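You operate a simulated robot arm through the tools that you are given. There is no shell and no other tool.

The job below is to be done with a simulated robot arm. You get a single attempt, and the scene is never put back.

Task
Raise the ironing board to the mid mark, lock its lever and swing out the sleeve board.
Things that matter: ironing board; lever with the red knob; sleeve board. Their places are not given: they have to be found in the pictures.

It is judged by the outcome, as a careful person would: the job done as asked, and still so three seconds after it is handed in. It fails if anything else is knocked over, pushed out of place, dropped, spilled or broken.

Robot
A 7-joint arm with a three-finger gripper, fixed in place. Base frame: the origin is on the floor under the middle of its stand, x ahead of it, y to its left, z up. Lengths are in mm, angles in rad, forces in N, time in s.
It reaches about 1342 mm from its shoulder. Its first joint turns from -2.897 to 2.897 rad. Payload 2.69 kg.
Tool frame: the origin (TCP) lies between the finger pads and is the grasp point; the fingertips stand 30 mm ahead of it; z points along the fingers, y is the line along which they close. The gripper opens to 128 mm; its body begins 117 mm behind the TCP.
Orientation is that of the tool frame in the base frame, as a unit quaternion [x, y, z, w]. With the fingers straight down and closing along the base's y, the tool's x points along the base's -x, its y along +y and its z along -z.

Tools
- The arm moves only by the tool jog_arm. Its argument "targets" is a list that holds one entry, the list of rows, each a list of 7 numbers: the shift along the base's x, y, z in mm, then the turn, a rotation vector about the base's x, y, z in rad, then the gripper command, from -1 (fully open) to 1 (shut), values between in proportion. In form: [[[x, y, z, rx, ry, rz, gripper], ...]]. A call has 1 to 20 rows; each row shifts and turns the commanded pose from where the row before left it. Rows are played at 5 a second. More than 50 mm and 0.15 rad between two rows, or a gripper value outside its range, and nothing of the call is played. A pose out of reach is approached as far as the arm can. The call stops where the force on the tool passes 40 N (or 10 N more than at its start, if that is more) or the arm is blocked; 0.2 s more then pass. Each finger travels about 127 mm/s and halts on what it meets, pressing with about 21 N; the grip force reading is that of the motor and also rises with nothing between the fingers. The clock runs only during rows and for 0.2 s after the last one: add rows that do not move to give the fingers time. It gives the time, the measured TCP pose, the force on the tool (base axes), the opening and the grip force at its end, in the units of the frame above (readings bear some noise), with the torque about the TCP (base axes, N m) and any sound that the robot's microphone picked up.
- Cameras (640 x 400 px; columns grow to the right, rows downward): "scene" is fixed at [220.3, -648.9, 1485]; the picture's right is [0.97, -0.26, 0.00], its down [-0.13, -0.50, -0.86] and it looks along [0.22, 0.83, -0.52] (base axes); focal length 335 px, centre (320, 200). "wrist" rides on the gripper at [58, 54, -131] in the tool frame; the picture's right is [-0.68, 0.74, 0.00], its down [-0.62, -0.56, -0.55] and it looks along [-0.40, -0.37, 0.84] (tool axes); focal length 234 px, centre (320, 200).
- grab_frame(camera): a new picture of that camera. No time passes.
- move_column(by): moves the trunk up (or, below 0, down) by that many mm; the arm rides with it, the base frame stays. It gives what a move gives, with no picture.
- pixel_to_xyz(camera, pixels): for up to 12 pixels [column, row] of the newest picture of that camera ("zoom" is the newest enlarged one), the place [x, y, z] in the base frame of the surface seen there, good to about 2 mm. No time passes.
- zoom(camera, box): a new picture of the part [left, top, right, bottom] of that camera's present view, enlarged. No time passes.
- finish_job(): hands the job in; it is judged then, once.

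Leave the gripper open and the arm clear of the work at the hand-in unless told otherwise.

The tools are called after "Request:" by a JSON object that holds its "name" and its "arguments". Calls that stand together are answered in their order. jog_arm: Moves the arm, as the interface text tells. Its arguments: {"type":"object","properties":{"targets":{"type":"array","items":{"type":"array","items":{"type":"array","items":{"type":"number"}}}}},"required":["targets"]} The other tools are called the same way: move_column (by) moves the trunk up or down; grab_frame (camera) takes a picture; pixel_to_xyz (camera, pixels) gives the place of the surface under pixels of a picture; zoom (camera, box) takes an enlarged picture of a part of a camera's view; finish_job () hands the job in.

At the start:

```text
time_s: 0.0
position: [688.4, 112.3, 1060.6]
tool_rot: [0.0, 1.0, 0.0, 0.001]
ft_force: [0.0, 0.4, -0.1]
torque: [-0.02, -0.03, 0.01]
width: 128.1
grasp_force: 0.0
trunk travel left (down, up): [-150.0, 200.0]
```

scene: 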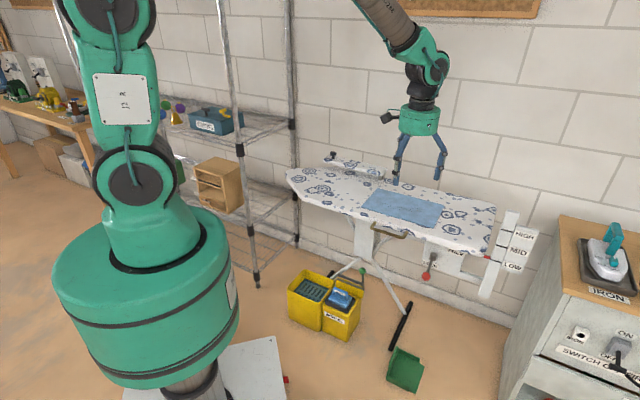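
wrist: 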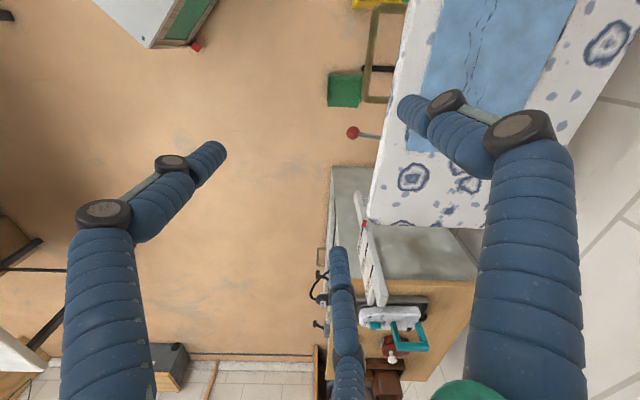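

I see the ironing board in the middle of the scene picture, with a lever with a red knob near (428,272), and a scale with HIGH/MID/LOW at right (510,250). I'll zoom in on the main parts first.

Request:
{"name": "zoom", "arguments": {"camera": "scene", "box": [400, 190, 560, 310]}}

Request:
{"name": "zoom", "arguments": {"camera": "scene", "box": [270, 140, 510, 290]}}

```text
3.33 times, centred on (480, 250) of scene
```

zoom: 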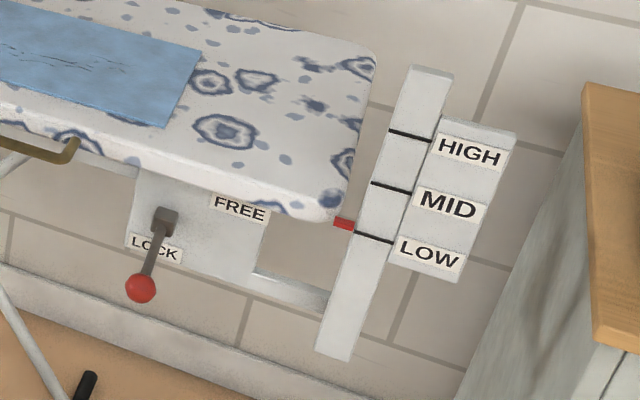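

```text
2.67 times, centred on (390, 215) of scene
```

zoom: 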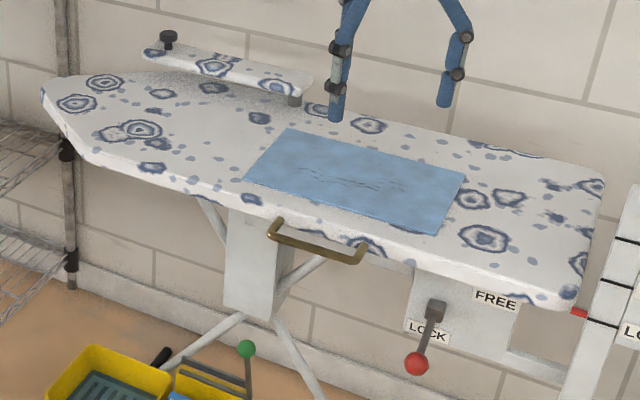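

The lever stands down at LOCK and the red pointer is around LOW. The sleeve board lies at the back left of the board, with a black knob at its left end and a pivot post at its right end. I'll measure points in this newest zoom.

Request:
{"name": "pixel_to_xyz", "arguments": {"camera": "zoom", "pixels": [[168, 40], [150, 55], [294, 98], [310, 82], [272, 236], [315, 243], [360, 258], [417, 364], [435, 312], [580, 313], [570, 300], [60, 100]]}}

Request:
{"name": "zoom", "arguments": {"camera": "scene", "box": [280, 130, 440, 230]}}

```text
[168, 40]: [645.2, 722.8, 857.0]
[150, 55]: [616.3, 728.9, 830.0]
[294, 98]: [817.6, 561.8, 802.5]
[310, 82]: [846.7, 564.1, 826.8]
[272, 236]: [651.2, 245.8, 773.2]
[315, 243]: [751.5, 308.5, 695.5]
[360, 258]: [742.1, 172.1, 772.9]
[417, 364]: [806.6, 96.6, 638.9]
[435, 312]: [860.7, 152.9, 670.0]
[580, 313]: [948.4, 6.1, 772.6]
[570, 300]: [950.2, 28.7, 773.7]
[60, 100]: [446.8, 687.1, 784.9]
```

```text
4.00 times, centred on (360, 180) of scene
```

zoom: 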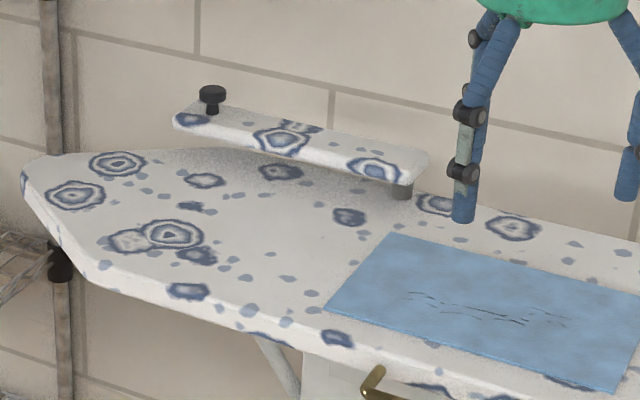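

Next I'll measure the sleeve board, its knob, its post and the board in this enlargement.

Request:
{"name": "pixel_to_xyz", "arguments": {"camera": "zoom", "pixels": [[212, 92], [212, 108], [180, 112], [178, 125], [420, 155], [410, 178], [402, 192], [300, 135], [388, 240], [620, 385], [328, 305], [636, 285]]}}

Request:
{"name": "zoom", "arguments": {"camera": "scene", "box": [340, 200, 500, 300]}}

```text
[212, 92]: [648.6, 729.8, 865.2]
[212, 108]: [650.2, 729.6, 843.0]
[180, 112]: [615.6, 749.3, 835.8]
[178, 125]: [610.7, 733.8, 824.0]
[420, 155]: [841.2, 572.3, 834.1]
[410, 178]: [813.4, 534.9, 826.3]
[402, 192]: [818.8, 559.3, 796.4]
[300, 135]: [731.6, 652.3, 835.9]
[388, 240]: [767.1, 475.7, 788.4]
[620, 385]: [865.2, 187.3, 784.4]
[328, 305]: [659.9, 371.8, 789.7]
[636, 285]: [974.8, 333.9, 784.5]
```

```text
4.00 times, centred on (420, 250) of scene
```

zoom: 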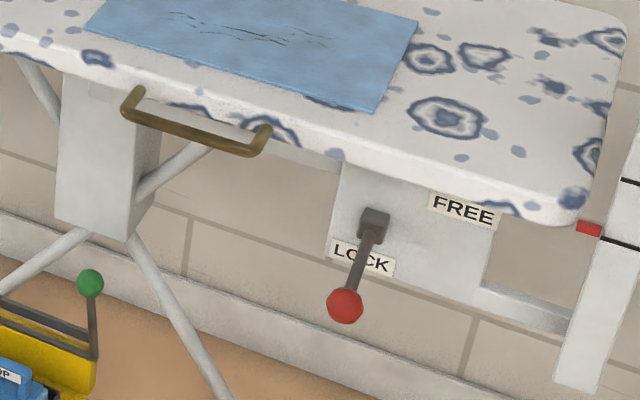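

The enlargement shows the handle, the lever and the pointer clearly. I'll measure them now.

Request:
{"name": "pixel_to_xyz", "arguments": {"camera": "zoom", "pixels": [[130, 100], [128, 112], [190, 132], [240, 150], [265, 135], [345, 305], [372, 218], [362, 262], [375, 238], [463, 210], [362, 256], [345, 200]]}}

Request:
{"name": "pixel_to_xyz", "arguments": {"camera": "zoom", "pixels": [[588, 228], [600, 236], [630, 182], [630, 242], [590, 330], [520, 300], [440, 280], [80, 150], [145, 150], [200, 100], [330, 165], [575, 215]]}}

Request:
{"name": "zoom", "arguments": {"camera": "scene", "box": [470, 200, 550, 310]}}

```text
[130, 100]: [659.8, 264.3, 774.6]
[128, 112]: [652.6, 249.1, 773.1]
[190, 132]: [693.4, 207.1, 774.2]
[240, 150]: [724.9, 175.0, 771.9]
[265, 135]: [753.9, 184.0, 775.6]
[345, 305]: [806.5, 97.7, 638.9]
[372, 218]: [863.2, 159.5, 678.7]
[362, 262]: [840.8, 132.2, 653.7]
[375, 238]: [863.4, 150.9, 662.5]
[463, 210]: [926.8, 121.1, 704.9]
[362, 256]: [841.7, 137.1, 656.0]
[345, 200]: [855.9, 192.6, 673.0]
```

```text
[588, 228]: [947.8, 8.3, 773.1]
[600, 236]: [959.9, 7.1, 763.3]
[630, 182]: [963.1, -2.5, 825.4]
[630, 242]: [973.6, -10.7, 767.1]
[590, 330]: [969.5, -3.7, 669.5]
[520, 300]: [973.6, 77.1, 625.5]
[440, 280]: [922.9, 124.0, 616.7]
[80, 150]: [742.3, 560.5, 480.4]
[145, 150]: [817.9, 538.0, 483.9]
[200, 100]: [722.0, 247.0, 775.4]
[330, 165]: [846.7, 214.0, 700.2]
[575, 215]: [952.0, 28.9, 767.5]
```

```text
3.64 times, centred on (510, 255) of scene
```

zoom: 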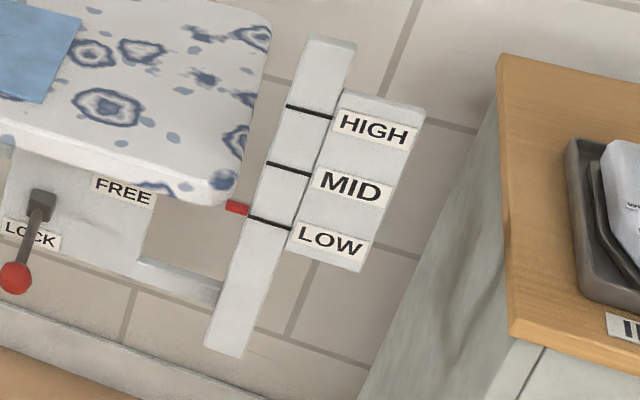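

Now I'll measure the mark lines and the red pointer.

Request:
{"name": "pixel_to_xyz", "arguments": {"camera": "zoom", "pixels": [[288, 107], [310, 112], [270, 164], [290, 169], [250, 218], [272, 223], [237, 207], [244, 210], [229, 206], [237, 202], [237, 213]]}}

```text
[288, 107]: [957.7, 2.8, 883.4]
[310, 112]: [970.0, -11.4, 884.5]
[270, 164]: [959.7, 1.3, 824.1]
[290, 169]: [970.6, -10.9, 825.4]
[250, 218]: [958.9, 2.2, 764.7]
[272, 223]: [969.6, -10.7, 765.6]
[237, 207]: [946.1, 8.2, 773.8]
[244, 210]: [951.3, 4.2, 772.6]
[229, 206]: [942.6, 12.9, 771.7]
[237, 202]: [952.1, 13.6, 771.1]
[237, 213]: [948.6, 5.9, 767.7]
```

Marks are at about z 765 (LOW), 825 (MID) and 884 (HIGH). I'll zoom hard on the red pointer to get its extents.

Request:
{"name": "zoom", "arguments": {"camera": "scene", "box": [476, 245, 508, 265]}}

Request:
{"name": "zoom", "arguments": {"camera": "wrist", "box": [310, 80, 430, 260]}}

```text
16.00 times, centred on (492, 255) of scene
```

zoom: 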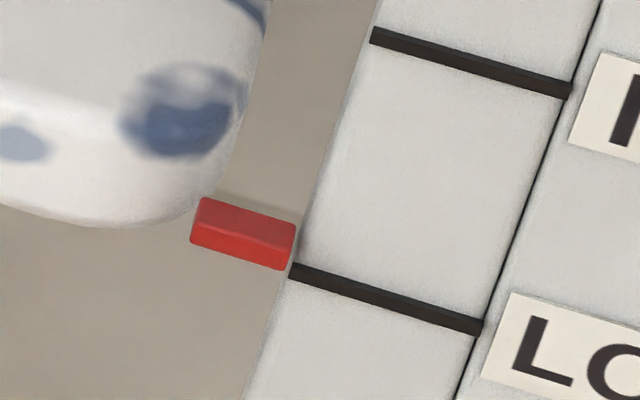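

```text
2.22 times, centred on (370, 170) of wrist
```

zoom: 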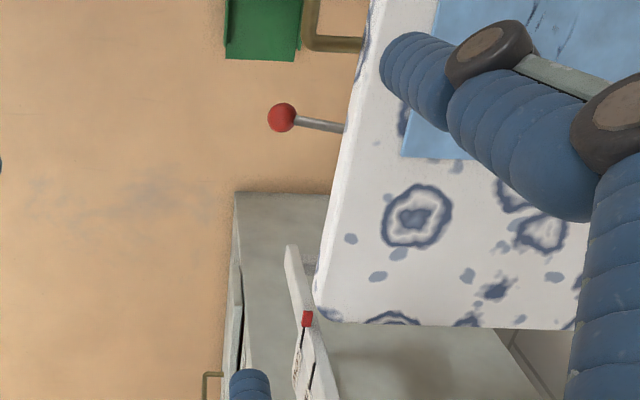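

I need the scene zoom as the newest one to measure the pointer, so I'll take it again.

Request:
{"name": "zoom", "arguments": {"camera": "scene", "box": [476, 245, 508, 265]}}

Request:
{"name": "pixel_to_xyz", "arguments": {"camera": "zoom", "pixels": [[200, 205], [250, 225], [195, 235], [240, 232], [240, 243], [240, 254], [285, 262], [285, 245], [285, 230], [300, 270], [380, 297], [390, 42]]}}

```text
16.00 times, centred on (492, 255) of scene
```

zoom: 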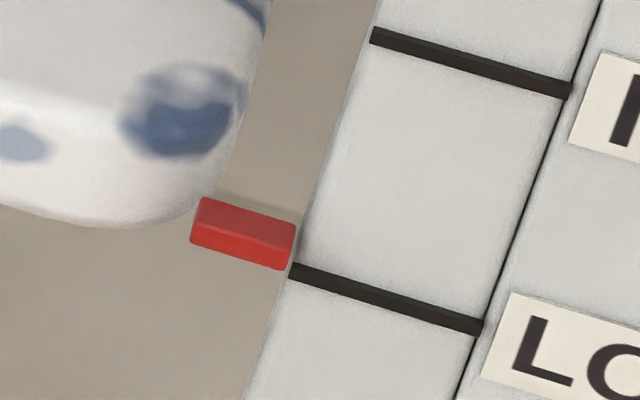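

```text
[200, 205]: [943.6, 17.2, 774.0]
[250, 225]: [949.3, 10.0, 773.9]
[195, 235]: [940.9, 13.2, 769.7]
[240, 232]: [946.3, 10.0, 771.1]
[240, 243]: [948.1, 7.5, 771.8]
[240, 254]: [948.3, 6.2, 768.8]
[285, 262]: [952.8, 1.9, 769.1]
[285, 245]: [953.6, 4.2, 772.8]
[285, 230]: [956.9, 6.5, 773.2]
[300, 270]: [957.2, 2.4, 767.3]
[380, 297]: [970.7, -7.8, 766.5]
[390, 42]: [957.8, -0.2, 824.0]
```

The pointer's centre is near z 770, so MID needs about +55 mm. Next I'll look closely at the lever and its labels to work out the turning axis.

Request:
{"name": "zoom", "arguments": {"camera": "scene", "box": [416, 240, 472, 284]}}

Request:
{"name": "pixel_to_xyz", "arguments": {"camera": "zoom", "pixels": [[100, 120], [230, 110], [200, 140], [235, 170], [180, 200], [160, 260], [140, 310], [130, 230], [270, 270], [400, 110], [500, 130], [400, 250]]}}

```text
9.09 times, centred on (444, 262) of scene
```

zoom: 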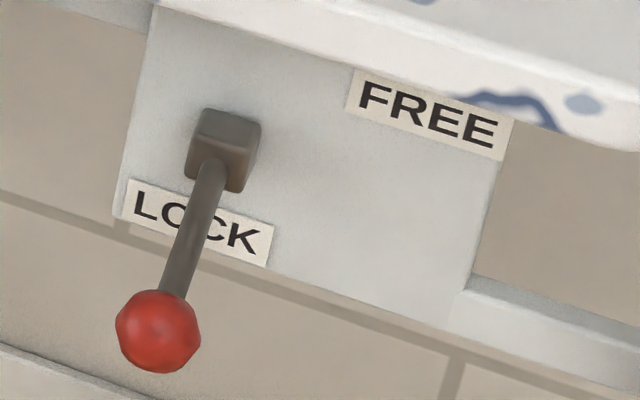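

```text
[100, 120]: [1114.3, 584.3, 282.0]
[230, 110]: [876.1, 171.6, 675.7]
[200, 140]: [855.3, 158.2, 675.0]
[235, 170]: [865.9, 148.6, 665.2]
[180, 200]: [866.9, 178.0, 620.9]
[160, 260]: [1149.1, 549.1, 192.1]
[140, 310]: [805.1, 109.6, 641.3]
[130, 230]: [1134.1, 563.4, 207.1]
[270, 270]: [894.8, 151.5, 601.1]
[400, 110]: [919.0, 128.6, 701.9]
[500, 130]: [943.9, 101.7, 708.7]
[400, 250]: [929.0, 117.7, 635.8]
```

The labels and lever suggest a flip lever, pointing outward and about 27° down for LOCK, that lifts toward FREE. The board's long axis runs along (0.707,-0.707,0). Before moving I'll check the handle, the cabinet and other nearby obstacles.

Request:
{"name": "grab_frame", "arguments": {"camera": "scene"}}

Request:
{"name": "pixel_to_xyz", "arguments": {"camera": "scene", "pixels": [[562, 218], [556, 270], [530, 330], [498, 395], [298, 90], [298, 235], [240, 150], [257, 280], [340, 280], [325, 330], [405, 360], [500, 295]]}}

Request:
{"name": "pixel_to_xyz", "arguments": {"camera": "scene", "pixels": [[365, 275], [405, 310], [360, 240], [375, 270], [288, 172], [300, 195], [340, 165], [495, 205], [440, 190], [380, 60], [525, 20], [330, 155]]}}

```text
taken
```

scene: 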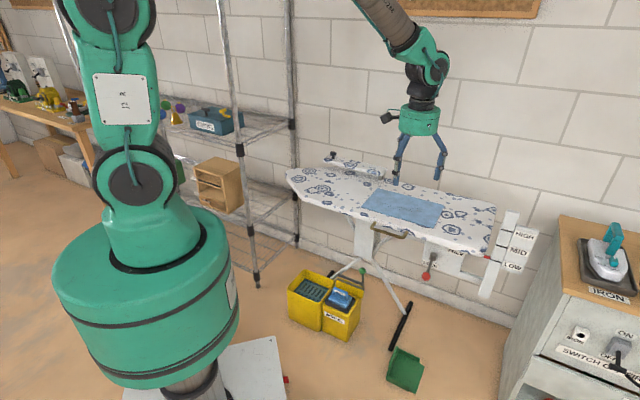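

```text
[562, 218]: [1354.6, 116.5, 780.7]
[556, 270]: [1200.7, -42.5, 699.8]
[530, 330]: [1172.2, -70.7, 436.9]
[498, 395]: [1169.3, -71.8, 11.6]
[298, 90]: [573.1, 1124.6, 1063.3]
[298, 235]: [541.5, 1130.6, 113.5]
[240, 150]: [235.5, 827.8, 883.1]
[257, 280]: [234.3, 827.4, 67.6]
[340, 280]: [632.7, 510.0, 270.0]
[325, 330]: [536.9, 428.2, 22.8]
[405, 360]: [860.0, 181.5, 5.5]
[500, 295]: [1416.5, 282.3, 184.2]
```

```text
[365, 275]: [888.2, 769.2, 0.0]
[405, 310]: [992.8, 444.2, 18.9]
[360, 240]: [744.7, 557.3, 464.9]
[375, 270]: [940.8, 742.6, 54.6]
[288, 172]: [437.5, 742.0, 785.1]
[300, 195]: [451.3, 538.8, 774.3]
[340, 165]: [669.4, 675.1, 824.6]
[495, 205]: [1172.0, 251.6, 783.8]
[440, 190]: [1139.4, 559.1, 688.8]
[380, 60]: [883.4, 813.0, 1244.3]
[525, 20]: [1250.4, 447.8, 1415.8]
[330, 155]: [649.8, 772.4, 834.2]
```

The wall stands about 200 mm behind the sleeve board. I'll look closer at the sleeve board and its pivot for hints about which way it swings, and at the handle.

Request:
{"name": "zoom", "arguments": {"camera": "scene", "box": [320, 145, 392, 190]}}

Request:
{"name": "zoom", "arguments": {"camera": "scene", "box": [364, 212, 420, 247]}}

Request:
{"name": "pixel_to_xyz", "arguments": {"camera": "zoom", "pixels": [[75, 105], [85, 130], [150, 150], [200, 190], [300, 225], [400, 265], [440, 245], [480, 215], [200, 120], [300, 155], [400, 190], [460, 180]]}}

```text
8.89 times, centred on (356, 168) of scene
```

zoom: 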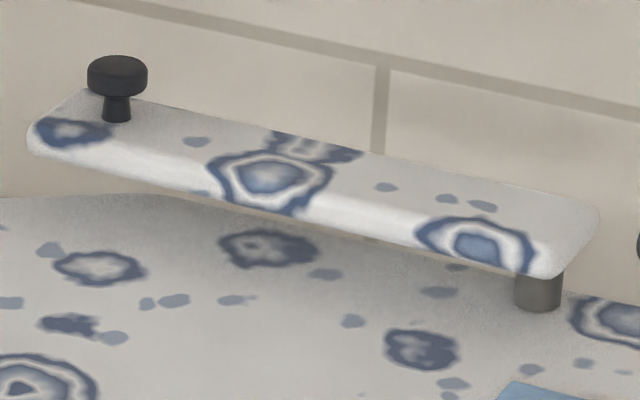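

```text
11.43 times, centred on (392, 230) of scene
```

zoom: 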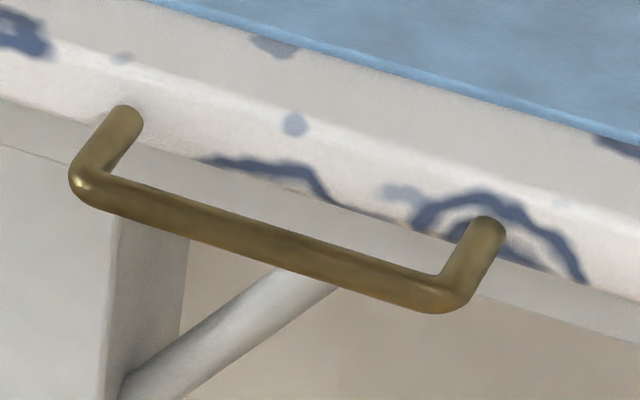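

```text
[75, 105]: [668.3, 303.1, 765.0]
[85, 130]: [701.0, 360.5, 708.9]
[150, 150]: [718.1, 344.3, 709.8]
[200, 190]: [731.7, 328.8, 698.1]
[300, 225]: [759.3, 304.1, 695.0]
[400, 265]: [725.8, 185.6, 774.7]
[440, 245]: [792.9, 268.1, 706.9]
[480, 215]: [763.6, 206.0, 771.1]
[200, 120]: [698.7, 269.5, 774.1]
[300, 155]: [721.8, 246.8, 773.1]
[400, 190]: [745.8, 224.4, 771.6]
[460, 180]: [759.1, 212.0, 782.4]
```

The handle bar's centre is near d 643 (about 40 mm in front of the board edge), z about 769, and the gap behind it is about 36 mm. I'll check where the robot's own body is before planning the wrist move.

Request:
{"name": "pixel_to_xyz", "arguments": {"camera": "scene", "pixels": [[150, 300], [230, 290], [200, 330], [130, 180], [125, 90], [110, 15], [390, 20], [430, 68], [420, 122], [170, 245], [265, 370], [388, 117]]}}

```text
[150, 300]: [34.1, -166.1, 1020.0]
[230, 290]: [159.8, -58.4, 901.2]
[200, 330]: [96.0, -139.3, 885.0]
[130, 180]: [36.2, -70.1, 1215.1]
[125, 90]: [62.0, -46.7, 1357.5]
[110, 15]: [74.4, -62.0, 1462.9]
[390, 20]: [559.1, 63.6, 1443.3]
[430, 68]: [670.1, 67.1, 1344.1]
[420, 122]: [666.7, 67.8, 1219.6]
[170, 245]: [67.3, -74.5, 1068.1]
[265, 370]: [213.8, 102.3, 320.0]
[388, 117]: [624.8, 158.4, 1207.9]
```

The robot column is about 165 mm in radius and the shoulder is near z 1215, so there is room. I'll pull the hand back from the board and pitch it from pointing down to pointing forward, lowering it on the way.

Request:
{"name": "jog_arm", "arguments": {"targets": [[[-9, -14, -15, 0, -0.1428, 0, -1], [-9, -14, -15, 0, -0.1428, 0, -1], [-9, -14, -15, 0, -0.1428, 0, -1], [-9, -14, -15, 0, -0.1428, 0, -1], [-9, -14, -15, 0, -0.1428, 0, -1], [-9, -14, -15, 0, -0.1428, 0, -1], [-9, -14, -15, 0, -0.1428, 0, -1], [-9, -14, -15, 0, -0.1428, 0, -1], [-9, -14, -15, 0, -0.1428, 0, -1], [-9, -14, -15, 0, -0.1428, 0, -1], [-9, -14, -15, 0, -0.1428, 0, -1]]]}}

Request:
{"name": "grab_frame", "arguments": {"camera": "scene"}}

```text
time_s: 2.4
position: [606.6, 16.7, 930.9]
tool_rot: [0.008, 0.768, -0.065, 0.637]
ft_force: [0.4, 0.0, 0.7]
torque: [0.01, 0.05, 0.04]
width: 127.9
grasp_force: 0.1
out of reach, approached as far as the arm can: row 6, 7, 9, 10, 11
trunk travel left (down, up): [-150.0, 200.0]
```

```text
taken
```

scene: 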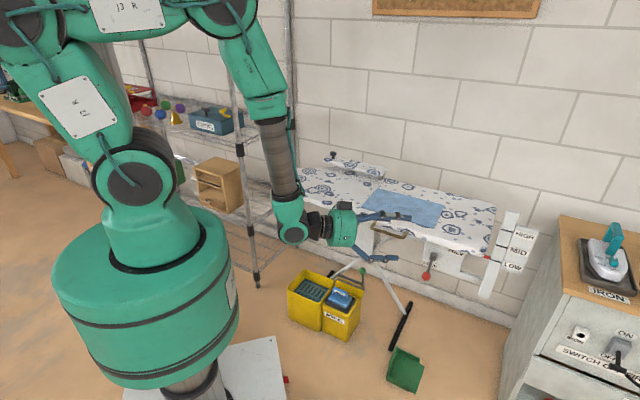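

The hand is almost horizontal, though the arm said some rows were out of reach. Next I'll yaw it toward the board (+45° about z) and lower it, watching the readings.

Request:
{"name": "jog_arm", "arguments": {"targets": [[[0, -8, -35, 0, 0, 0.13, -1], [0, -8, -35, 0, 0, 0.13, -1], [0, -8, -35, 0, 0, 0.13, -1]]]}}

Request:
{"name": "grab_frame", "arguments": {"camera": "scene"}}

```text
time_s: 3.2
position: [584.1, 112.5, 870.2]
tool_rot: [-0.071, 0.767, -0.025, 0.637]
ft_force: [-1.6, -0.3, 0.2]
torque: [0.02, 0.02, 0.09]
width: 128.0
grasp_force: 0.1
out of reach, approached as far as the arm can: row 1, 2, 3
trunk travel left (down, up): [-150.0, 200.0]
```

```text
taken
```

scene: 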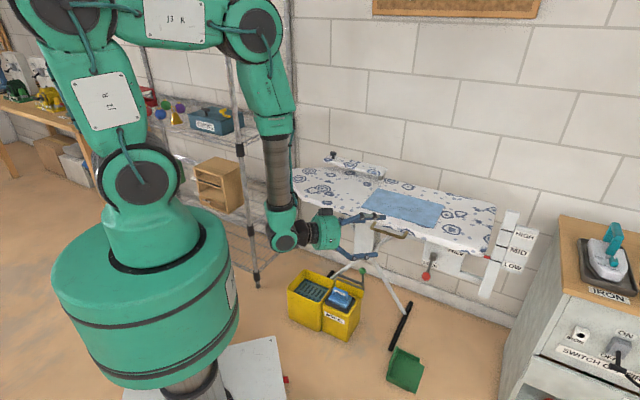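

The wrist is near a joint limit with the shoulder this high. Lowering the trunk by 150 mm should relax the arm, and the hand has clear air below it: fingertips at about (614,112), handle at (693,211).

Request:
{"name": "move_column", "arguments": {"by": -150}}

Request:
{"name": "jog_arm", "arguments": {"targets": [[[0, -20, 0, 0, 0, 0, -1], [0, -20, 0, 0, 0, 0, -1]]]}}

```text
time_s: 5.0
position: [585.4, 113.4, 720.7]
tool_rot: [-0.072, 0.767, -0.025, 0.637]
ft_force: [-1.3, 0.2, 0.6]
torque: [-0.02, 0.02, 0.02]
width: 128.0
grasp_force: 0.0
trunk travel left (down, up): [0.0, 350.0]
```

```text
time_s: 5.5
position: [575.7, 103.5, 720.4]
tool_rot: [-0.069, 0.768, -0.031, 0.636]
ft_force: [0.2, 0.1, 1.2]
torque: [-0.02, -0.01, -0.02]
width: 128.2
grasp_force: 0.0
out of reach, approached as far as the arm can: row 1, 2
trunk travel left (down, up): [0.0, 350.0]
```

It's still at a limit. I'll ease the pitch back (hand pointing more downward) and see when the arm follows freely again.

Request:
{"name": "jog_arm", "arguments": {"targets": [[[0, 0, 10, 0, 0.14, 0, -1], [0, 0, 10, 0, 0.14, 0, -1], [0, 0, 0, 0, 0.14, 0, -1], [0, -10, 0, 0, 0, 0, -1], [0, -10, 0, 0, 0, 0, -1], [0, 0, 0, 0, 0, 0, -1]]]}}

Request:
{"name": "grab_frame", "arguments": {"camera": "scene"}}

```text
time_s: 7.0
position: [566.2, 94.4, 741.2]
tool_rot: [-0.073, 0.884, -0.014, 0.462]
ft_force: [0.1, 1.0, 0.1]
torque: [0.03, -0.04, 0.03]
width: 127.7
grasp_force: 0.0
out of reach, approached as far as the arm can: row 1, 5
trunk travel left (down, up): [0.0, 350.0]
```

```text
taken
```

scene: 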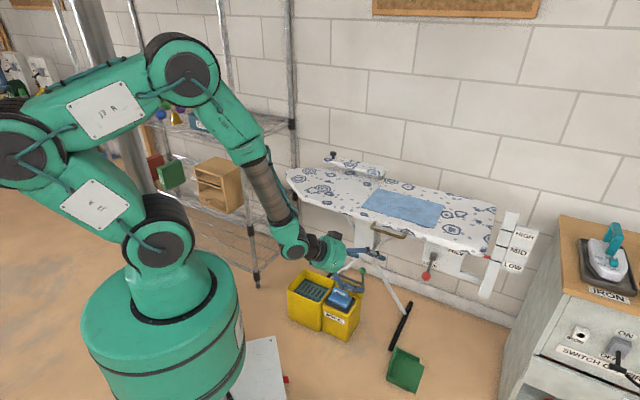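

The arm follows again with the hand about 35° below horizontal. I'll move to a point in front of the lever (about 721, 14, 700) and then yaw toward the board.

Request:
{"name": "jog_arm", "arguments": {"targets": [[[26, -13, -7, 0, 0, 0, -1], [26, -13, -7, 0, 0, 0, -1], [26, -13, -7, 0, 0, 0, -1], [26, -13, -7, 0, 0, 0, -1], [26, -13, -7, 0, 0, 0, -1], [26, -13, -7, 0, 0, 0, -1], [0, 0, 0, 0, 0, 0.12, -1], [0, 0, 0, 0, 0, 0.12, -1], [0, 0, 0, 0, 0, 0.12, -1], [0, 0, 0, 0, 0, 0, -1]]]}}

Request:
{"name": "grab_frame", "arguments": {"camera": "scene"}}

```text
time_s: 9.2
position: [712.6, 107.4, 718.6]
tool_rot: [-0.07, 0.884, -0.019, 0.462]
ft_force: [-0.2, 0.1, 0.6]
torque: [0.02, -0.01, 0.02]
width: 127.9
grasp_force: 0.2
out of reach, approached as far as the arm can: row 1, 2, 3, 4, 5, 6, 7, 8, 9
trunk travel left (down, up): [0.0, 350.0]
```

```text
taken
```

scene: 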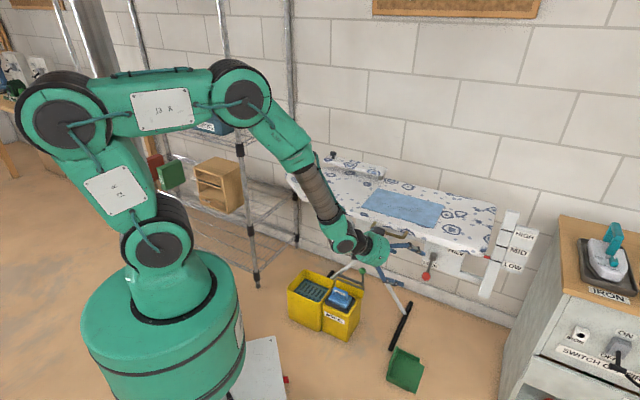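

Both the yaw and the sideways move were refused, so a wrist joint sits near its limit for positive yaw. Rolling the hand about its own axis the other way, by a half turn, should free it and put the camera on top. I'll retreat a little first and then start the roll.

Request:
{"name": "jog_arm", "arguments": {"targets": [[[-30, 0, 0, 0, 0, 0, -1], [-30, 0, 0, 0, 0, 0, -1], [-30, 0, 0, 0, 0, 0, -1], [0, 0, 0, 0.1213, 0.0044, -0.0848, -1], [0, 0, 0, 0.1213, 0.0044, -0.0848, -1], [0, 0, 0, 0.1213, 0.0044, -0.0848, -1], [0, 0, 0, 0.1213, 0.0044, -0.0848, -1], [0, 0, 0, 0, 0, 0, -1]]]}}

```text
time_s: 10.9
position: [637.9, 165.1, 795.4]
tool_rot: [0.194, 0.876, 0.085, 0.432]
ft_force: [0.6, -0.4, -0.5]
torque: [0.01, 0.02, -0.02]
width: 128.1
grasp_force: 0.2
out of reach, approached as far as the arm can: row 4, 5, 6, 7
trunk travel left (down, up): [0.0, 350.0]
```

The roll happened, but the hand drifted to (638,165,795), so it is now close to the handle. I'll back straight away from the board first.

Request:
{"name": "jog_arm", "arguments": {"targets": [[[-20, -20, 20, 0, 0, 0, -1], [-20, -20, 20, 0, 0, 0, -1], [-20, -20, 20, 0, 0, 0, -1], [0, 0, 0, 0, 0, 0, -1]]]}}

Request:
{"name": "grab_frame", "arguments": {"camera": "scene"}}

Request:
{"name": "grab_frame", "arguments": {"camera": "wrist"}}

```text
time_s: 11.9
position: [579.5, 106.1, 852.8]
tool_rot: [0.191, 0.873, 0.095, 0.438]
ft_force: [1.1, -0.3, 0.1]
torque: [0.01, -0.01, -0.02]
width: 128.0
grasp_force: 0.1
trunk travel left (down, up): [0.0, 350.0]
```

```text
taken
```

scene: 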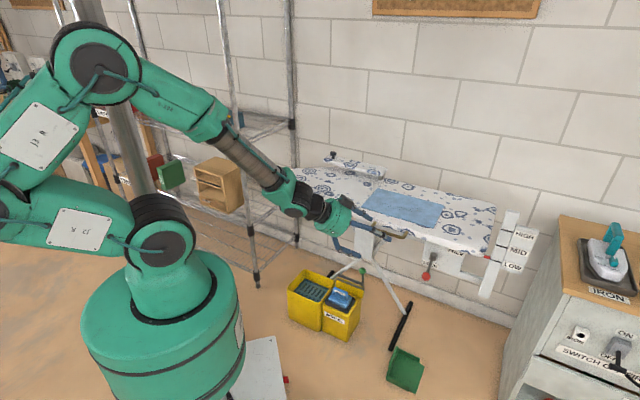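

```text
taken
```

wrist: 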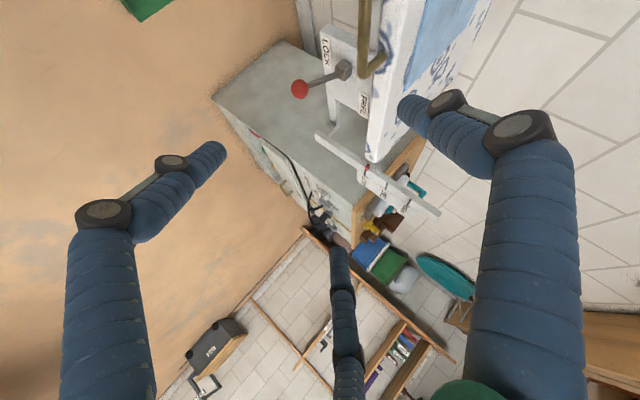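

No limit warning now. Pointing the hand mostly down with a 30° tilt toward the board suits this arm better, and it still clears the board edge at the lever. I'll turn to that orientation here, in free air.

Request:
{"name": "jog_arm", "arguments": {"targets": [[[0, 0, 0, 0.0918, 0.101, -0.0195, -1], [0, 0, 0, 0.0918, 0.101, -0.0195, -1], [0, 0, 0, 0.0918, 0.101, -0.0195, -1], [0, 0, 0, 0.0918, 0.101, -0.0195, -1], [0, 0, 0, 0.0918, 0.101, -0.0195, -1], [0, 0, 0, 0.0918, 0.101, -0.0195, -1], [0, 0, 0, 0, 0, 0, -1]]]}}

Request:
{"name": "grab_frame", "arguments": {"camera": "scene"}}

```text
time_s: 13.6
position: [579.2, 105.5, 856.8]
tool_rot: [0.371, 0.892, 0.24, 0.099]
ft_force: [-2.3, -0.3, -8.4]
torque: [0.31, -0.52, -0.09]
width: 127.9
grasp_force: 0.1
trunk travel left (down, up): [0.0, 350.0]
```

```text
taken
```

scene: 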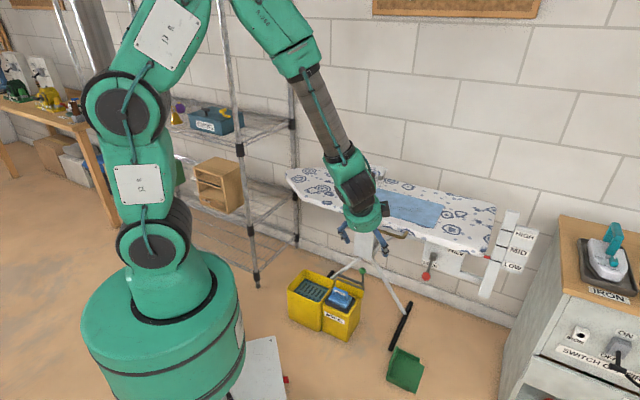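

The orientation was reached with no warning. The force reads -8.4 N, maybe from the arm's reconfiguring swing, so I'll let it settle with still rows and look again.

Request:
{"name": "jog_arm", "arguments": {"targets": [[[0, 0, 0, 0, 0, 0, -1], [0, 0, 0, 0, 0, 0, -1]]]}}

Request:
{"name": "grab_frame", "arguments": {"camera": "wrist"}}

```text
time_s: 14.2
position: [579.1, 106.0, 854.5]
tool_rot: [0.371, 0.892, 0.238, 0.096]
ft_force: [0.4, 0.1, -0.2]
torque: [0.01, -0.01, 0.03]
width: 128.1
grasp_force: 0.0
trunk travel left (down, up): [0.0, 350.0]
```

```text
taken
```

wrist: 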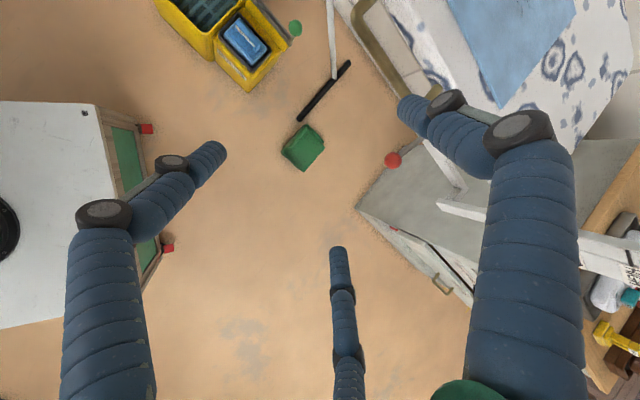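

The force is back to zero and the orientation is right (tool z about (0.35,0.35,-0.87)). The red knob shows at (392,160) in the wrist view. I'll move to a stand-off in front of and above the knob, partly closing the fingers so that they clear the board edge.

Request:
{"name": "jog_arm", "arguments": {"targets": [[[27, -11, -12, 0, 0, 0, -0.5], [27, -11, -12, 0, 0, 0, -0.3], [27, -11, -12, 0, 0, 0, -0.1], [27, -11, -12, 0, 0, 0, -0.1], [27, -11, -12, 0, 0, 0, -0.1], [27, -11, -12, 0, 0, 0, -0.1], [0, 0, 0, 0, 0, 0, -0.1]]]}}

Request:
{"name": "grab_frame", "arguments": {"camera": "wrist"}}

Request:
{"name": "grab_frame", "arguments": {"camera": "scene"}}

```text
time_s: 15.8
position: [741.5, 39.5, 783.3]
tool_rot: [0.37, 0.893, 0.239, 0.097]
ft_force: [0.2, 0.5, 1.0]
torque: [0.01, -0.01, -0.01]
width: 70.4
grasp_force: 0.0
trunk travel left (down, up): [0.0, 350.0]
```

```text
taken
```

wrist: 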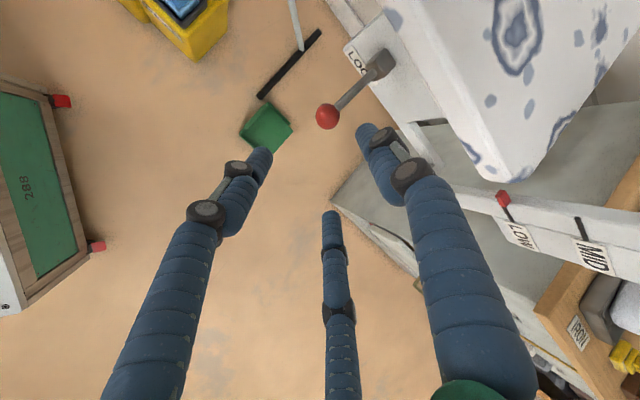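

```text
taken
```

scene: 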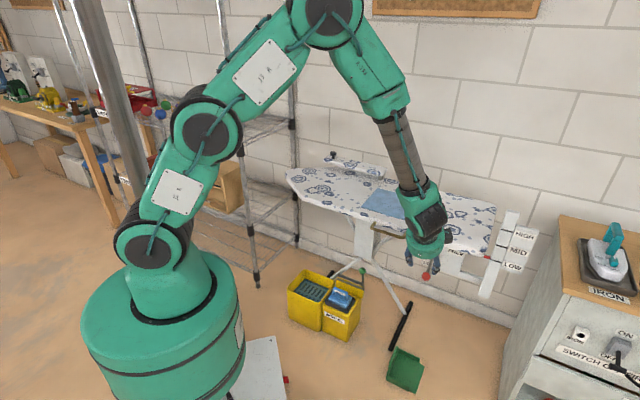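

The knob shows at (327,116) in the wrist view, with the rod running to its hub at (380,65). I'll measure them from this view and zoom in.

Request:
{"name": "pixel_to_xyz", "arguments": {"camera": "wrist", "pixels": [[327, 116], [318, 116], [336, 112], [327, 106], [327, 127], [355, 90], [343, 102], [380, 65], [372, 75], [388, 60], [400, 100], [355, 50]]}}

Request:
{"name": "zoom", "arguments": {"camera": "wrist", "box": [280, 20, 440, 160]}}

```text
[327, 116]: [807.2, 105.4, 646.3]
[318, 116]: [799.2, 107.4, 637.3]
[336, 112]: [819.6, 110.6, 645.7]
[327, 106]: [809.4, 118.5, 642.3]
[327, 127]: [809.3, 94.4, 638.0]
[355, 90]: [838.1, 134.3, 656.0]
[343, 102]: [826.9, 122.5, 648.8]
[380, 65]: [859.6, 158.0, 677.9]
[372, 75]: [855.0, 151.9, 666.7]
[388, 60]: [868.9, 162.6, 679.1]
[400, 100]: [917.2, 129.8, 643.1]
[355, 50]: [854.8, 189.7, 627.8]
```

```text
2.86 times, centred on (360, 90) of wrist
```

zoom: 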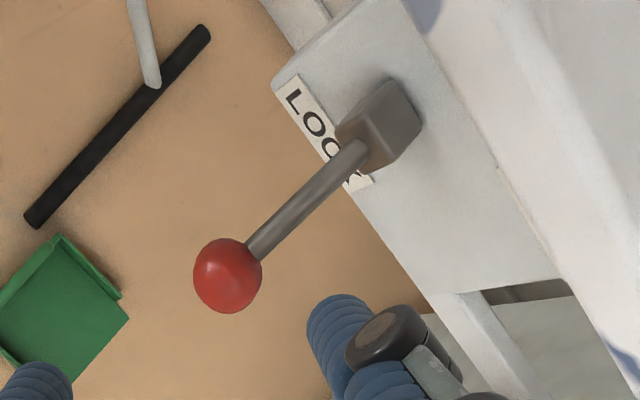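

The knob's centre is about (813,107,632), and the rod rises inward to the hub. The three fingers close radially, and with the present roll the thumb would land on the rod. I'll roll the hand by -60° about its axis so that the rod falls in a gap between two fingers.

Request:
{"name": "jog_arm", "arguments": {"targets": [[[0, 0, 0, -0.0458, -0.0463, 0.1135, -0.1], [0, 0, 0, -0.0458, -0.0463, 0.1135, -0.1], [0, 0, 0, -0.0458, -0.0463, 0.1135, -0.1], [0, 0, 0, -0.0458, -0.0463, 0.1135, -0.1], [0, 0, 0, -0.0458, -0.0463, 0.1135, -0.1], [0, 0, 0, -0.0458, -0.0463, 0.1135, -0.1], [0, 0, 0, -0.0458, -0.0463, 0.1135, -0.1], [0, 0, 0, -0.0458, -0.0463, 0.1135, -0.1], [0, 0, 0, 0, 0, 0, -0.1]]]}}

Request:
{"name": "grab_frame", "arguments": {"camera": "wrist"}}

```text
time_s: 17.8
position: [740.8, 40.1, 783.7]
tool_rot: [-0.125, 0.958, 0.158, 0.203]
ft_force: [-0.3, 1.1, 0.8]
torque: [0.02, 0.03, -0.02]
width: 70.4
grasp_force: 0.0
trunk travel left (down, up): [0.0, 350.0]
```

```text
taken
```

wrist: 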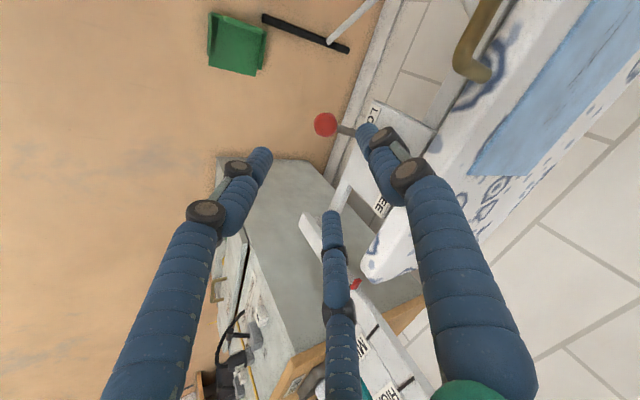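

The rod now lies in the gap between two fingers: tool angle about 150°, with fingers at 90° and 210°. I'll go to the stand-off on the tool axis, then advance along it to put the TCP at the knob's centre.

Request:
{"name": "jog_arm", "arguments": {"targets": [[[15, 12, -24, 0, 0, 0, -0.1], [15, 12, -24, 0, 0, 0, -0.1], [8.4, 8.5, -20.8, 0, 0, 0, -0.1], [8.4, 8.5, -20.8, 0, 0, 0, -0.1], [8.4, 8.5, -20.8, 0, 0, 0, -0.1], [0, 0, 0, 0, 0, 0, -0.1]]]}}

Request:
{"name": "grab_frame", "arguments": {"camera": "wrist"}}

Request:
{"name": "zoom", "arguments": {"camera": "scene", "box": [370, 170, 530, 300]}}

```text
time_s: 19.1
position: [796.4, 89.5, 673.3]
tool_rot: [-0.125, 0.958, 0.158, 0.203]
ft_force: [0.2, -1.0, 0.4]
torque: [0.02, -0.01, -0.02]
width: 70.7
grasp_force: 0.0
trunk travel left (down, up): [0.0, 350.0]
```

```text
taken
```

wrist: 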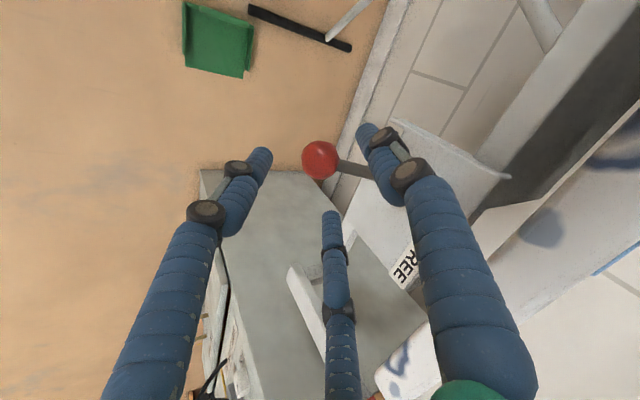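

```text
3.08 times, centred on (450, 235) of scene
```

zoom: 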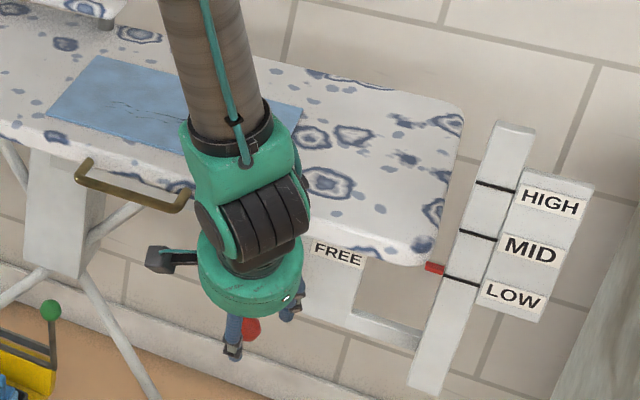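

Lined up: the knob sits at (320,160), straight ahead on the tool axis. I'll advance the last 48 mm.

Request:
{"name": "jog_arm", "arguments": {"targets": [[[8.3, 8.7, -20.6, 0, 0, 0, -0.1], [8.3, 8.7, -20.6, 0, 0, 0, -0.1], [0, 0, 0, 0, 0, 0, -0.1]]]}}

Request:
{"name": "grab_frame", "arguments": {"camera": "wrist"}}

```text
time_s: 19.9
position: [812.4, 106.3, 631.9]
tool_rot: [-0.125, 0.958, 0.159, 0.203]
ft_force: [0.1, 0.0, -0.2]
torque: [0.02, -0.03, -0.02]
width: 70.4
grasp_force: 0.1
trunk travel left (down, up): [0.0, 350.0]
```

```text
taken
```

wrist: 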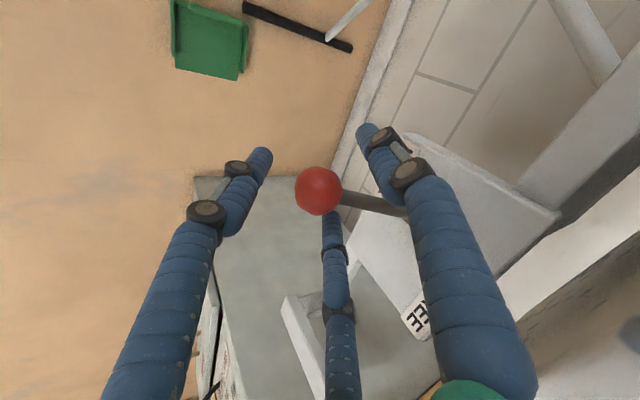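

The knob is right at the grasp point. Closing the fingers on it.

Request:
{"name": "jog_arm", "arguments": {"targets": [[[0, 0, 0, 0, 0, 0, 0.3], [0, 0, 0, 0, 0, 0, 0.6], [0, 0, 0, 0, 0, 0, 1], [0, 0, 0, 0, 0, 0, 1], [0, 0, 0, 0, 0, 0, 1]]]}}

Request:
{"name": "grab_frame", "arguments": {"camera": "wrist"}}

```text
time_s: 21.1
position: [812.9, 106.4, 631.6]
tool_rot: [-0.124, 0.959, 0.158, 0.202]
ft_force: [2.4, -13.6, -5.2]
torque: [-0.09, -0.03, -0.05]
width: 29.8
grasp_force: 45.3
trunk travel left (down, up): [0.0, 350.0]
```

```text
taken
```

wrist: 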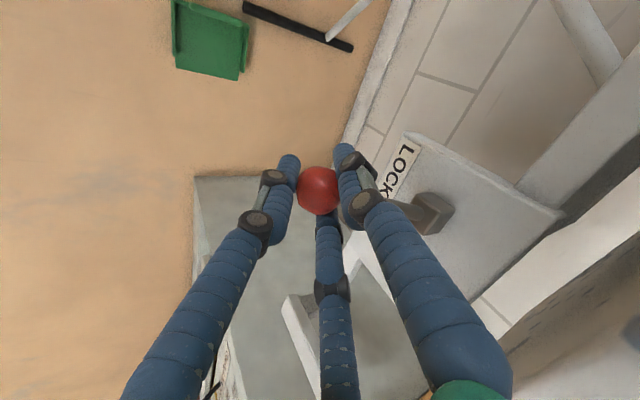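

Gripped at 29.8 mm. Now I'll test the flip: a 6 mm move up along the tangent (slightly outward), and read the force.

Request:
{"name": "jog_arm", "arguments": {"targets": [[[-1.8, -1.8, 5.5, 0, 0, 0, 1], [0, 0, 0, 0, 0, 0, 1]]]}}

```text
time_s: 21.8
position: [811.5, 105.0, 636.0]
tool_rot: [-0.124, 0.958, 0.158, 0.203]
ft_force: [5.4, -9.1, -6.6]
torque: [-0.33, 0.23, 0.03]
width: 29.9
grasp_force: 44.9
trunk travel left (down, up): [0.0, 350.0]
```

There was little resistance, so the flip direction seems right. I'll go on along the arc in two more steps.

Request:
{"name": "jog_arm", "arguments": {"targets": [[[-1.1, -1.1, 5, 0, 0, 0, 1], [-1.1, -1.1, 5, 0, 0, 0, 1], [0, 0, 0, 0, 0, 0, 1]]]}}

Request:
{"name": "zoom", "arguments": {"camera": "scene", "box": [370, 190, 530, 310]}}

```text
time_s: 22.6
position: [810.3, 103.2, 646.5]
tool_rot: [-0.125, 0.958, 0.159, 0.202]
ft_force: [4.4, -12.8, -7.8]
torque: [-0.46, 0.3, 0.0]
width: 30.2
grasp_force: 44.9
trunk travel left (down, up): [0.0, 350.0]
```

```text
3.33 times, centred on (450, 250) of scene
```

zoom: 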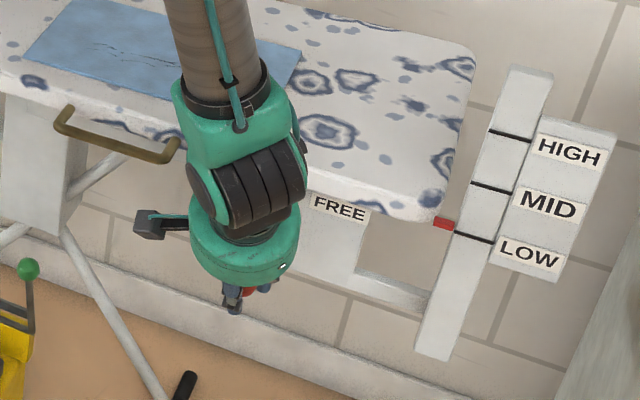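

The hand rose to 646.5 with small force. I'll check in the wrist view that the knob is still in the grip and the lever is really turning.

Request:
{"name": "grab_frame", "arguments": {"camera": "wrist"}}

Request:
{"name": "pixel_to_xyz", "arguments": {"camera": "wrist", "pixels": [[318, 190], [400, 210], [425, 215]]}}

```text
taken
```

wrist: 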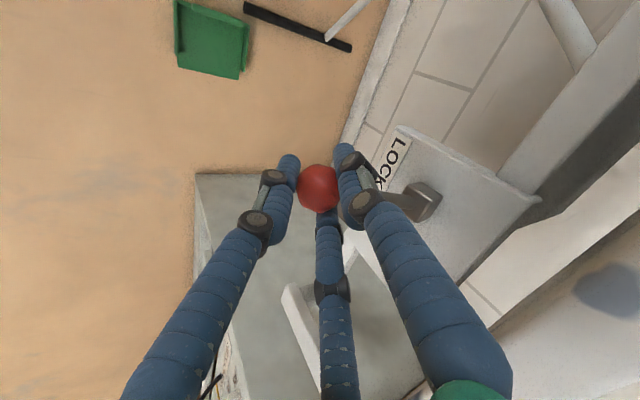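

```text
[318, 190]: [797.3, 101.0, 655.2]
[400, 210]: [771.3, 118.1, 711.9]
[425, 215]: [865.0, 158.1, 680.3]
```

The knob is still held and the hub has tilted with it. I'll go further up the arc, watching for the end stop.

Request:
{"name": "jog_arm", "arguments": {"targets": [[[-0.8, -0.8, 5, 0, 0, 0, 1], [-0.8, -0.8, 5.1, 0, 0, 0, 1], [-0.3, -0.3, 5.2, 0, 0, 0, 1], [-0.3, -0.3, 5.2, 0, 0, 0, 1], [0, 0, 0, 0, 0, 0, 1]]]}}

```text
time_s: 23.8
position: [805.1, 98.7, 667.3]
tool_rot: [-0.125, 0.958, 0.159, 0.202]
ft_force: [-6.4, -25.5, -7.1]
torque: [-0.61, 0.4, 0.03]
width: 30.3
grasp_force: 44.6
trunk travel left (down, up): [0.0, 350.0]
```

The side force grew to 25 N, so the hand is a bit too far inward on the arc. I'll correct outward by about 2 mm while going on upward.

Request:
{"name": "jog_arm", "arguments": {"targets": [[[-0.7, -1.5, 2.5, 0, 0, 0, 1], [-0.3, -0.7, 5, 0, 0, 0, 1], [0, 0, 0, 0, 0, 0, 1]]]}}

```text
time_s: 24.6
position: [805.0, 98.8, 675.3]
tool_rot: [-0.126, 0.958, 0.159, 0.203]
ft_force: [-5.4, -10.5, -5.9]
torque: [-0.42, 0.47, 0.0]
width: 30.3
grasp_force: 44.9
trunk travel left (down, up): [0.0, 350.0]
```

Force is down again. The knob is past the level point (z about 671), so from here it curves slightly inward. I'll keep lifting along the arc.

Request:
{"name": "jog_arm", "arguments": {"targets": [[[0.2, 0.2, 5, 0, 0, 0, 1], [0.4, 0.4, 5, 0, 0, 0, 1], [0.7, 0.7, 5, 0, 0, 0, 1], [0, 0, 0, 0, 0, 0, 1]]]}}

```text
time_s: 25.6
position: [804.7, 99.4, 690.3]
tool_rot: [-0.124, 0.958, 0.158, 0.202]
ft_force: [-4.0, -19.8, -5.5]
torque: [-0.72, 0.5, -0.04]
width: 30.5
grasp_force: 45.4
trunk travel left (down, up): [0.0, 350.0]
```

No stop yet at z 690. I'll look at the wrist view to check the lever angle and the clearance to the board's underside.

Request:
{"name": "grab_frame", "arguments": {"camera": "wrist"}}

Request:
{"name": "zoom", "arguments": {"camera": "scene", "box": [400, 180, 520, 300]}}

```text
taken
```

wrist: 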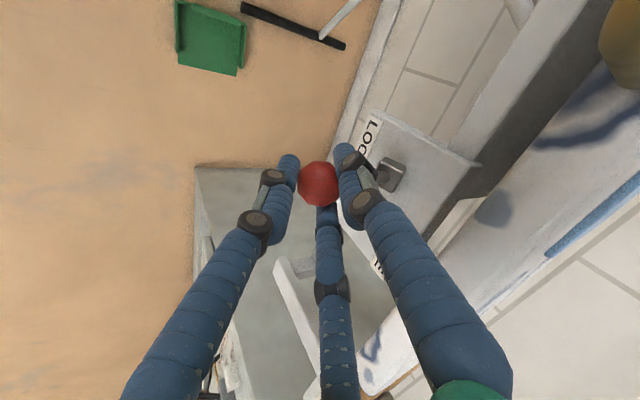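

```text
3.33 times, centred on (460, 240) of scene
```

zoom: 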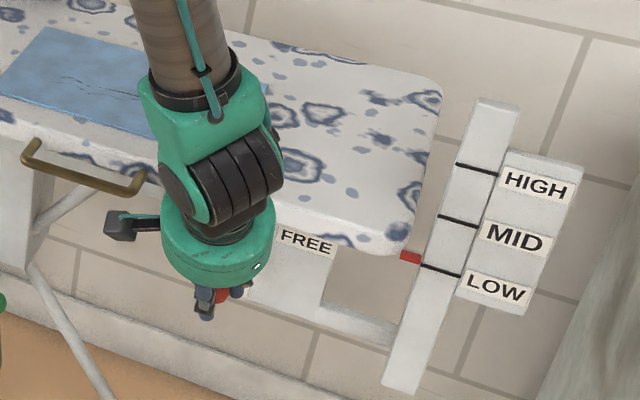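

The lever is now above level and the fingers are clear of the board edge. I'll keep going up in 5 mm steps and look for the stop.

Request:
{"name": "jog_arm", "arguments": {"targets": [[[0.3, -0.2, 5, 0, 0, 0, 1], [1.0, 0.6, 5, 0, 0, 0, 1], [1.2, 1.0, 5, 0, 0, 0, 1], [0, 0, 0, 0, 0, 0, 1]]]}}

```text
time_s: 26.6
position: [806.8, 100.7, 704.8]
tool_rot: [-0.125, 0.958, 0.159, 0.203]
ft_force: [-17.7, -16.7, -2.0]
torque: [-0.66, 0.78, -0.06]
width: 30.5
grasp_force: 44.3
trunk travel left (down, up): [0.0, 350.0]
```

The side force is about 24 N outward with little vertical force, so the lever isn't at a vertical stop yet. It's mostly the rod pressing between the fingertips. I'll loosen the grip to a cage (about 36 mm), move outward slightly and push up a little more.

Request:
{"name": "jog_arm", "arguments": {"targets": [[[-1, -1, 0, 0, 0, 0, 0.44], [0, 0, 0, 0, 0, 0, 0.44], [0, 0, 0, 0, 0, 0, 0.44]]]}}

Request:
{"name": "grab_frame", "arguments": {"camera": "wrist"}}

```text
time_s: 27.4
position: [807.7, 98.7, 705.9]
tool_rot: [-0.125, 0.958, 0.159, 0.202]
ft_force: [-0.2, -0.2, -0.5]
torque: [0.0, 0.01, 0.0]
width: 35.9
grasp_force: 0.2
trunk travel left (down, up): [0.0, 350.0]
```

```text
taken
```

wrist: 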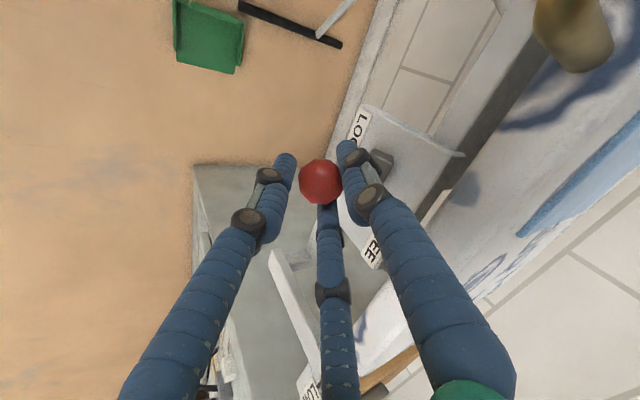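

Force is zero with the knob still between the fingers, and the lever stays where it is. I'll measure the knob and hub here.

Request:
{"name": "pixel_to_xyz", "arguments": {"camera": "wrist", "pixels": [[320, 181], [308, 181], [333, 190], [320, 165], [318, 198], [382, 160], [388, 168], [378, 155]]}}

```text
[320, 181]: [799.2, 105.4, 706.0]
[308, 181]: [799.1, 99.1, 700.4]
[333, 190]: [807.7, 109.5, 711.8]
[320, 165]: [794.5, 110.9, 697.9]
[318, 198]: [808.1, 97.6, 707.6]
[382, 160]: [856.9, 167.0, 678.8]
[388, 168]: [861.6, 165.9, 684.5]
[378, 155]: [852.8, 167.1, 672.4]
```

The knob's centre is now about (810,107,696), which mirrors its start at 632 about the hub height, so it may already be at the FREE stop. The fingers slid about 12 mm up it. I'll re-centre on the knob, grip again and nudge up to feel for the stop.

Request:
{"name": "jog_arm", "arguments": {"targets": [[[2.3, 8, -9.5, 0, 0, 0, 0.44], [0, 0, 0, 0, 0, 0, 0.44], [0, 0, 0, 0, 0, 0, 1], [0, 0, 0, 0, 0, 0, 1], [0, 0, 0, 0, 0, 0, 1]]]}}

Request:
{"name": "jog_arm", "arguments": {"targets": [[[1, 1, 3, 0, 0, 0, 1], [1, 1, 3, 0, 0, 0, 1], [0, 0, 0, 0, 0, 0, 1]]]}}

```text
time_s: 28.6
position: [810.2, 107.9, 695.4]
tool_rot: [-0.125, 0.958, 0.158, 0.204]
ft_force: [8.8, -3.5, -0.8]
torque: [0.02, -0.07, 0.08]
width: 32.5
grasp_force: 21.0
trunk travel left (down, up): [0.0, 350.0]
```

```text
time_s: 29.4
position: [811.9, 109.2, 701.2]
tool_rot: [-0.125, 0.959, 0.158, 0.202]
ft_force: [0.9, -20.0, -1.2]
torque: [-0.43, 0.14, -0.12]
width: 32.6
grasp_force: 20.8
trunk travel left (down, up): [0.0, 350.0]
```

It moved up 6 mm with little vertical force. I'll see whether the lever moved or the fingers slid.

Request:
{"name": "grab_frame", "arguments": {"camera": "wrist"}}

Request:
{"name": "pixel_to_xyz", "arguments": {"camera": "wrist", "pixels": [[319, 188], [310, 188], [328, 190], [319, 176], [319, 200], [382, 165], [388, 175]]}}

```text
taken
```

wrist: 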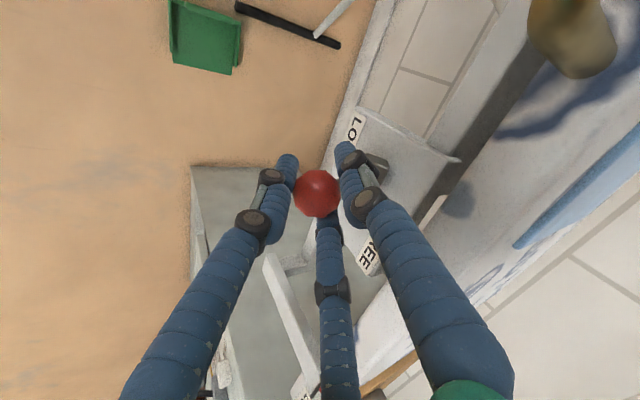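

```text
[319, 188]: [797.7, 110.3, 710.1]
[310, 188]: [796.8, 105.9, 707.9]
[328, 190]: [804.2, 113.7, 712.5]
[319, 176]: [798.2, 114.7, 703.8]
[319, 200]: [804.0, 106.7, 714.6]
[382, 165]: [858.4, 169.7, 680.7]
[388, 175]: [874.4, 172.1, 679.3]
```

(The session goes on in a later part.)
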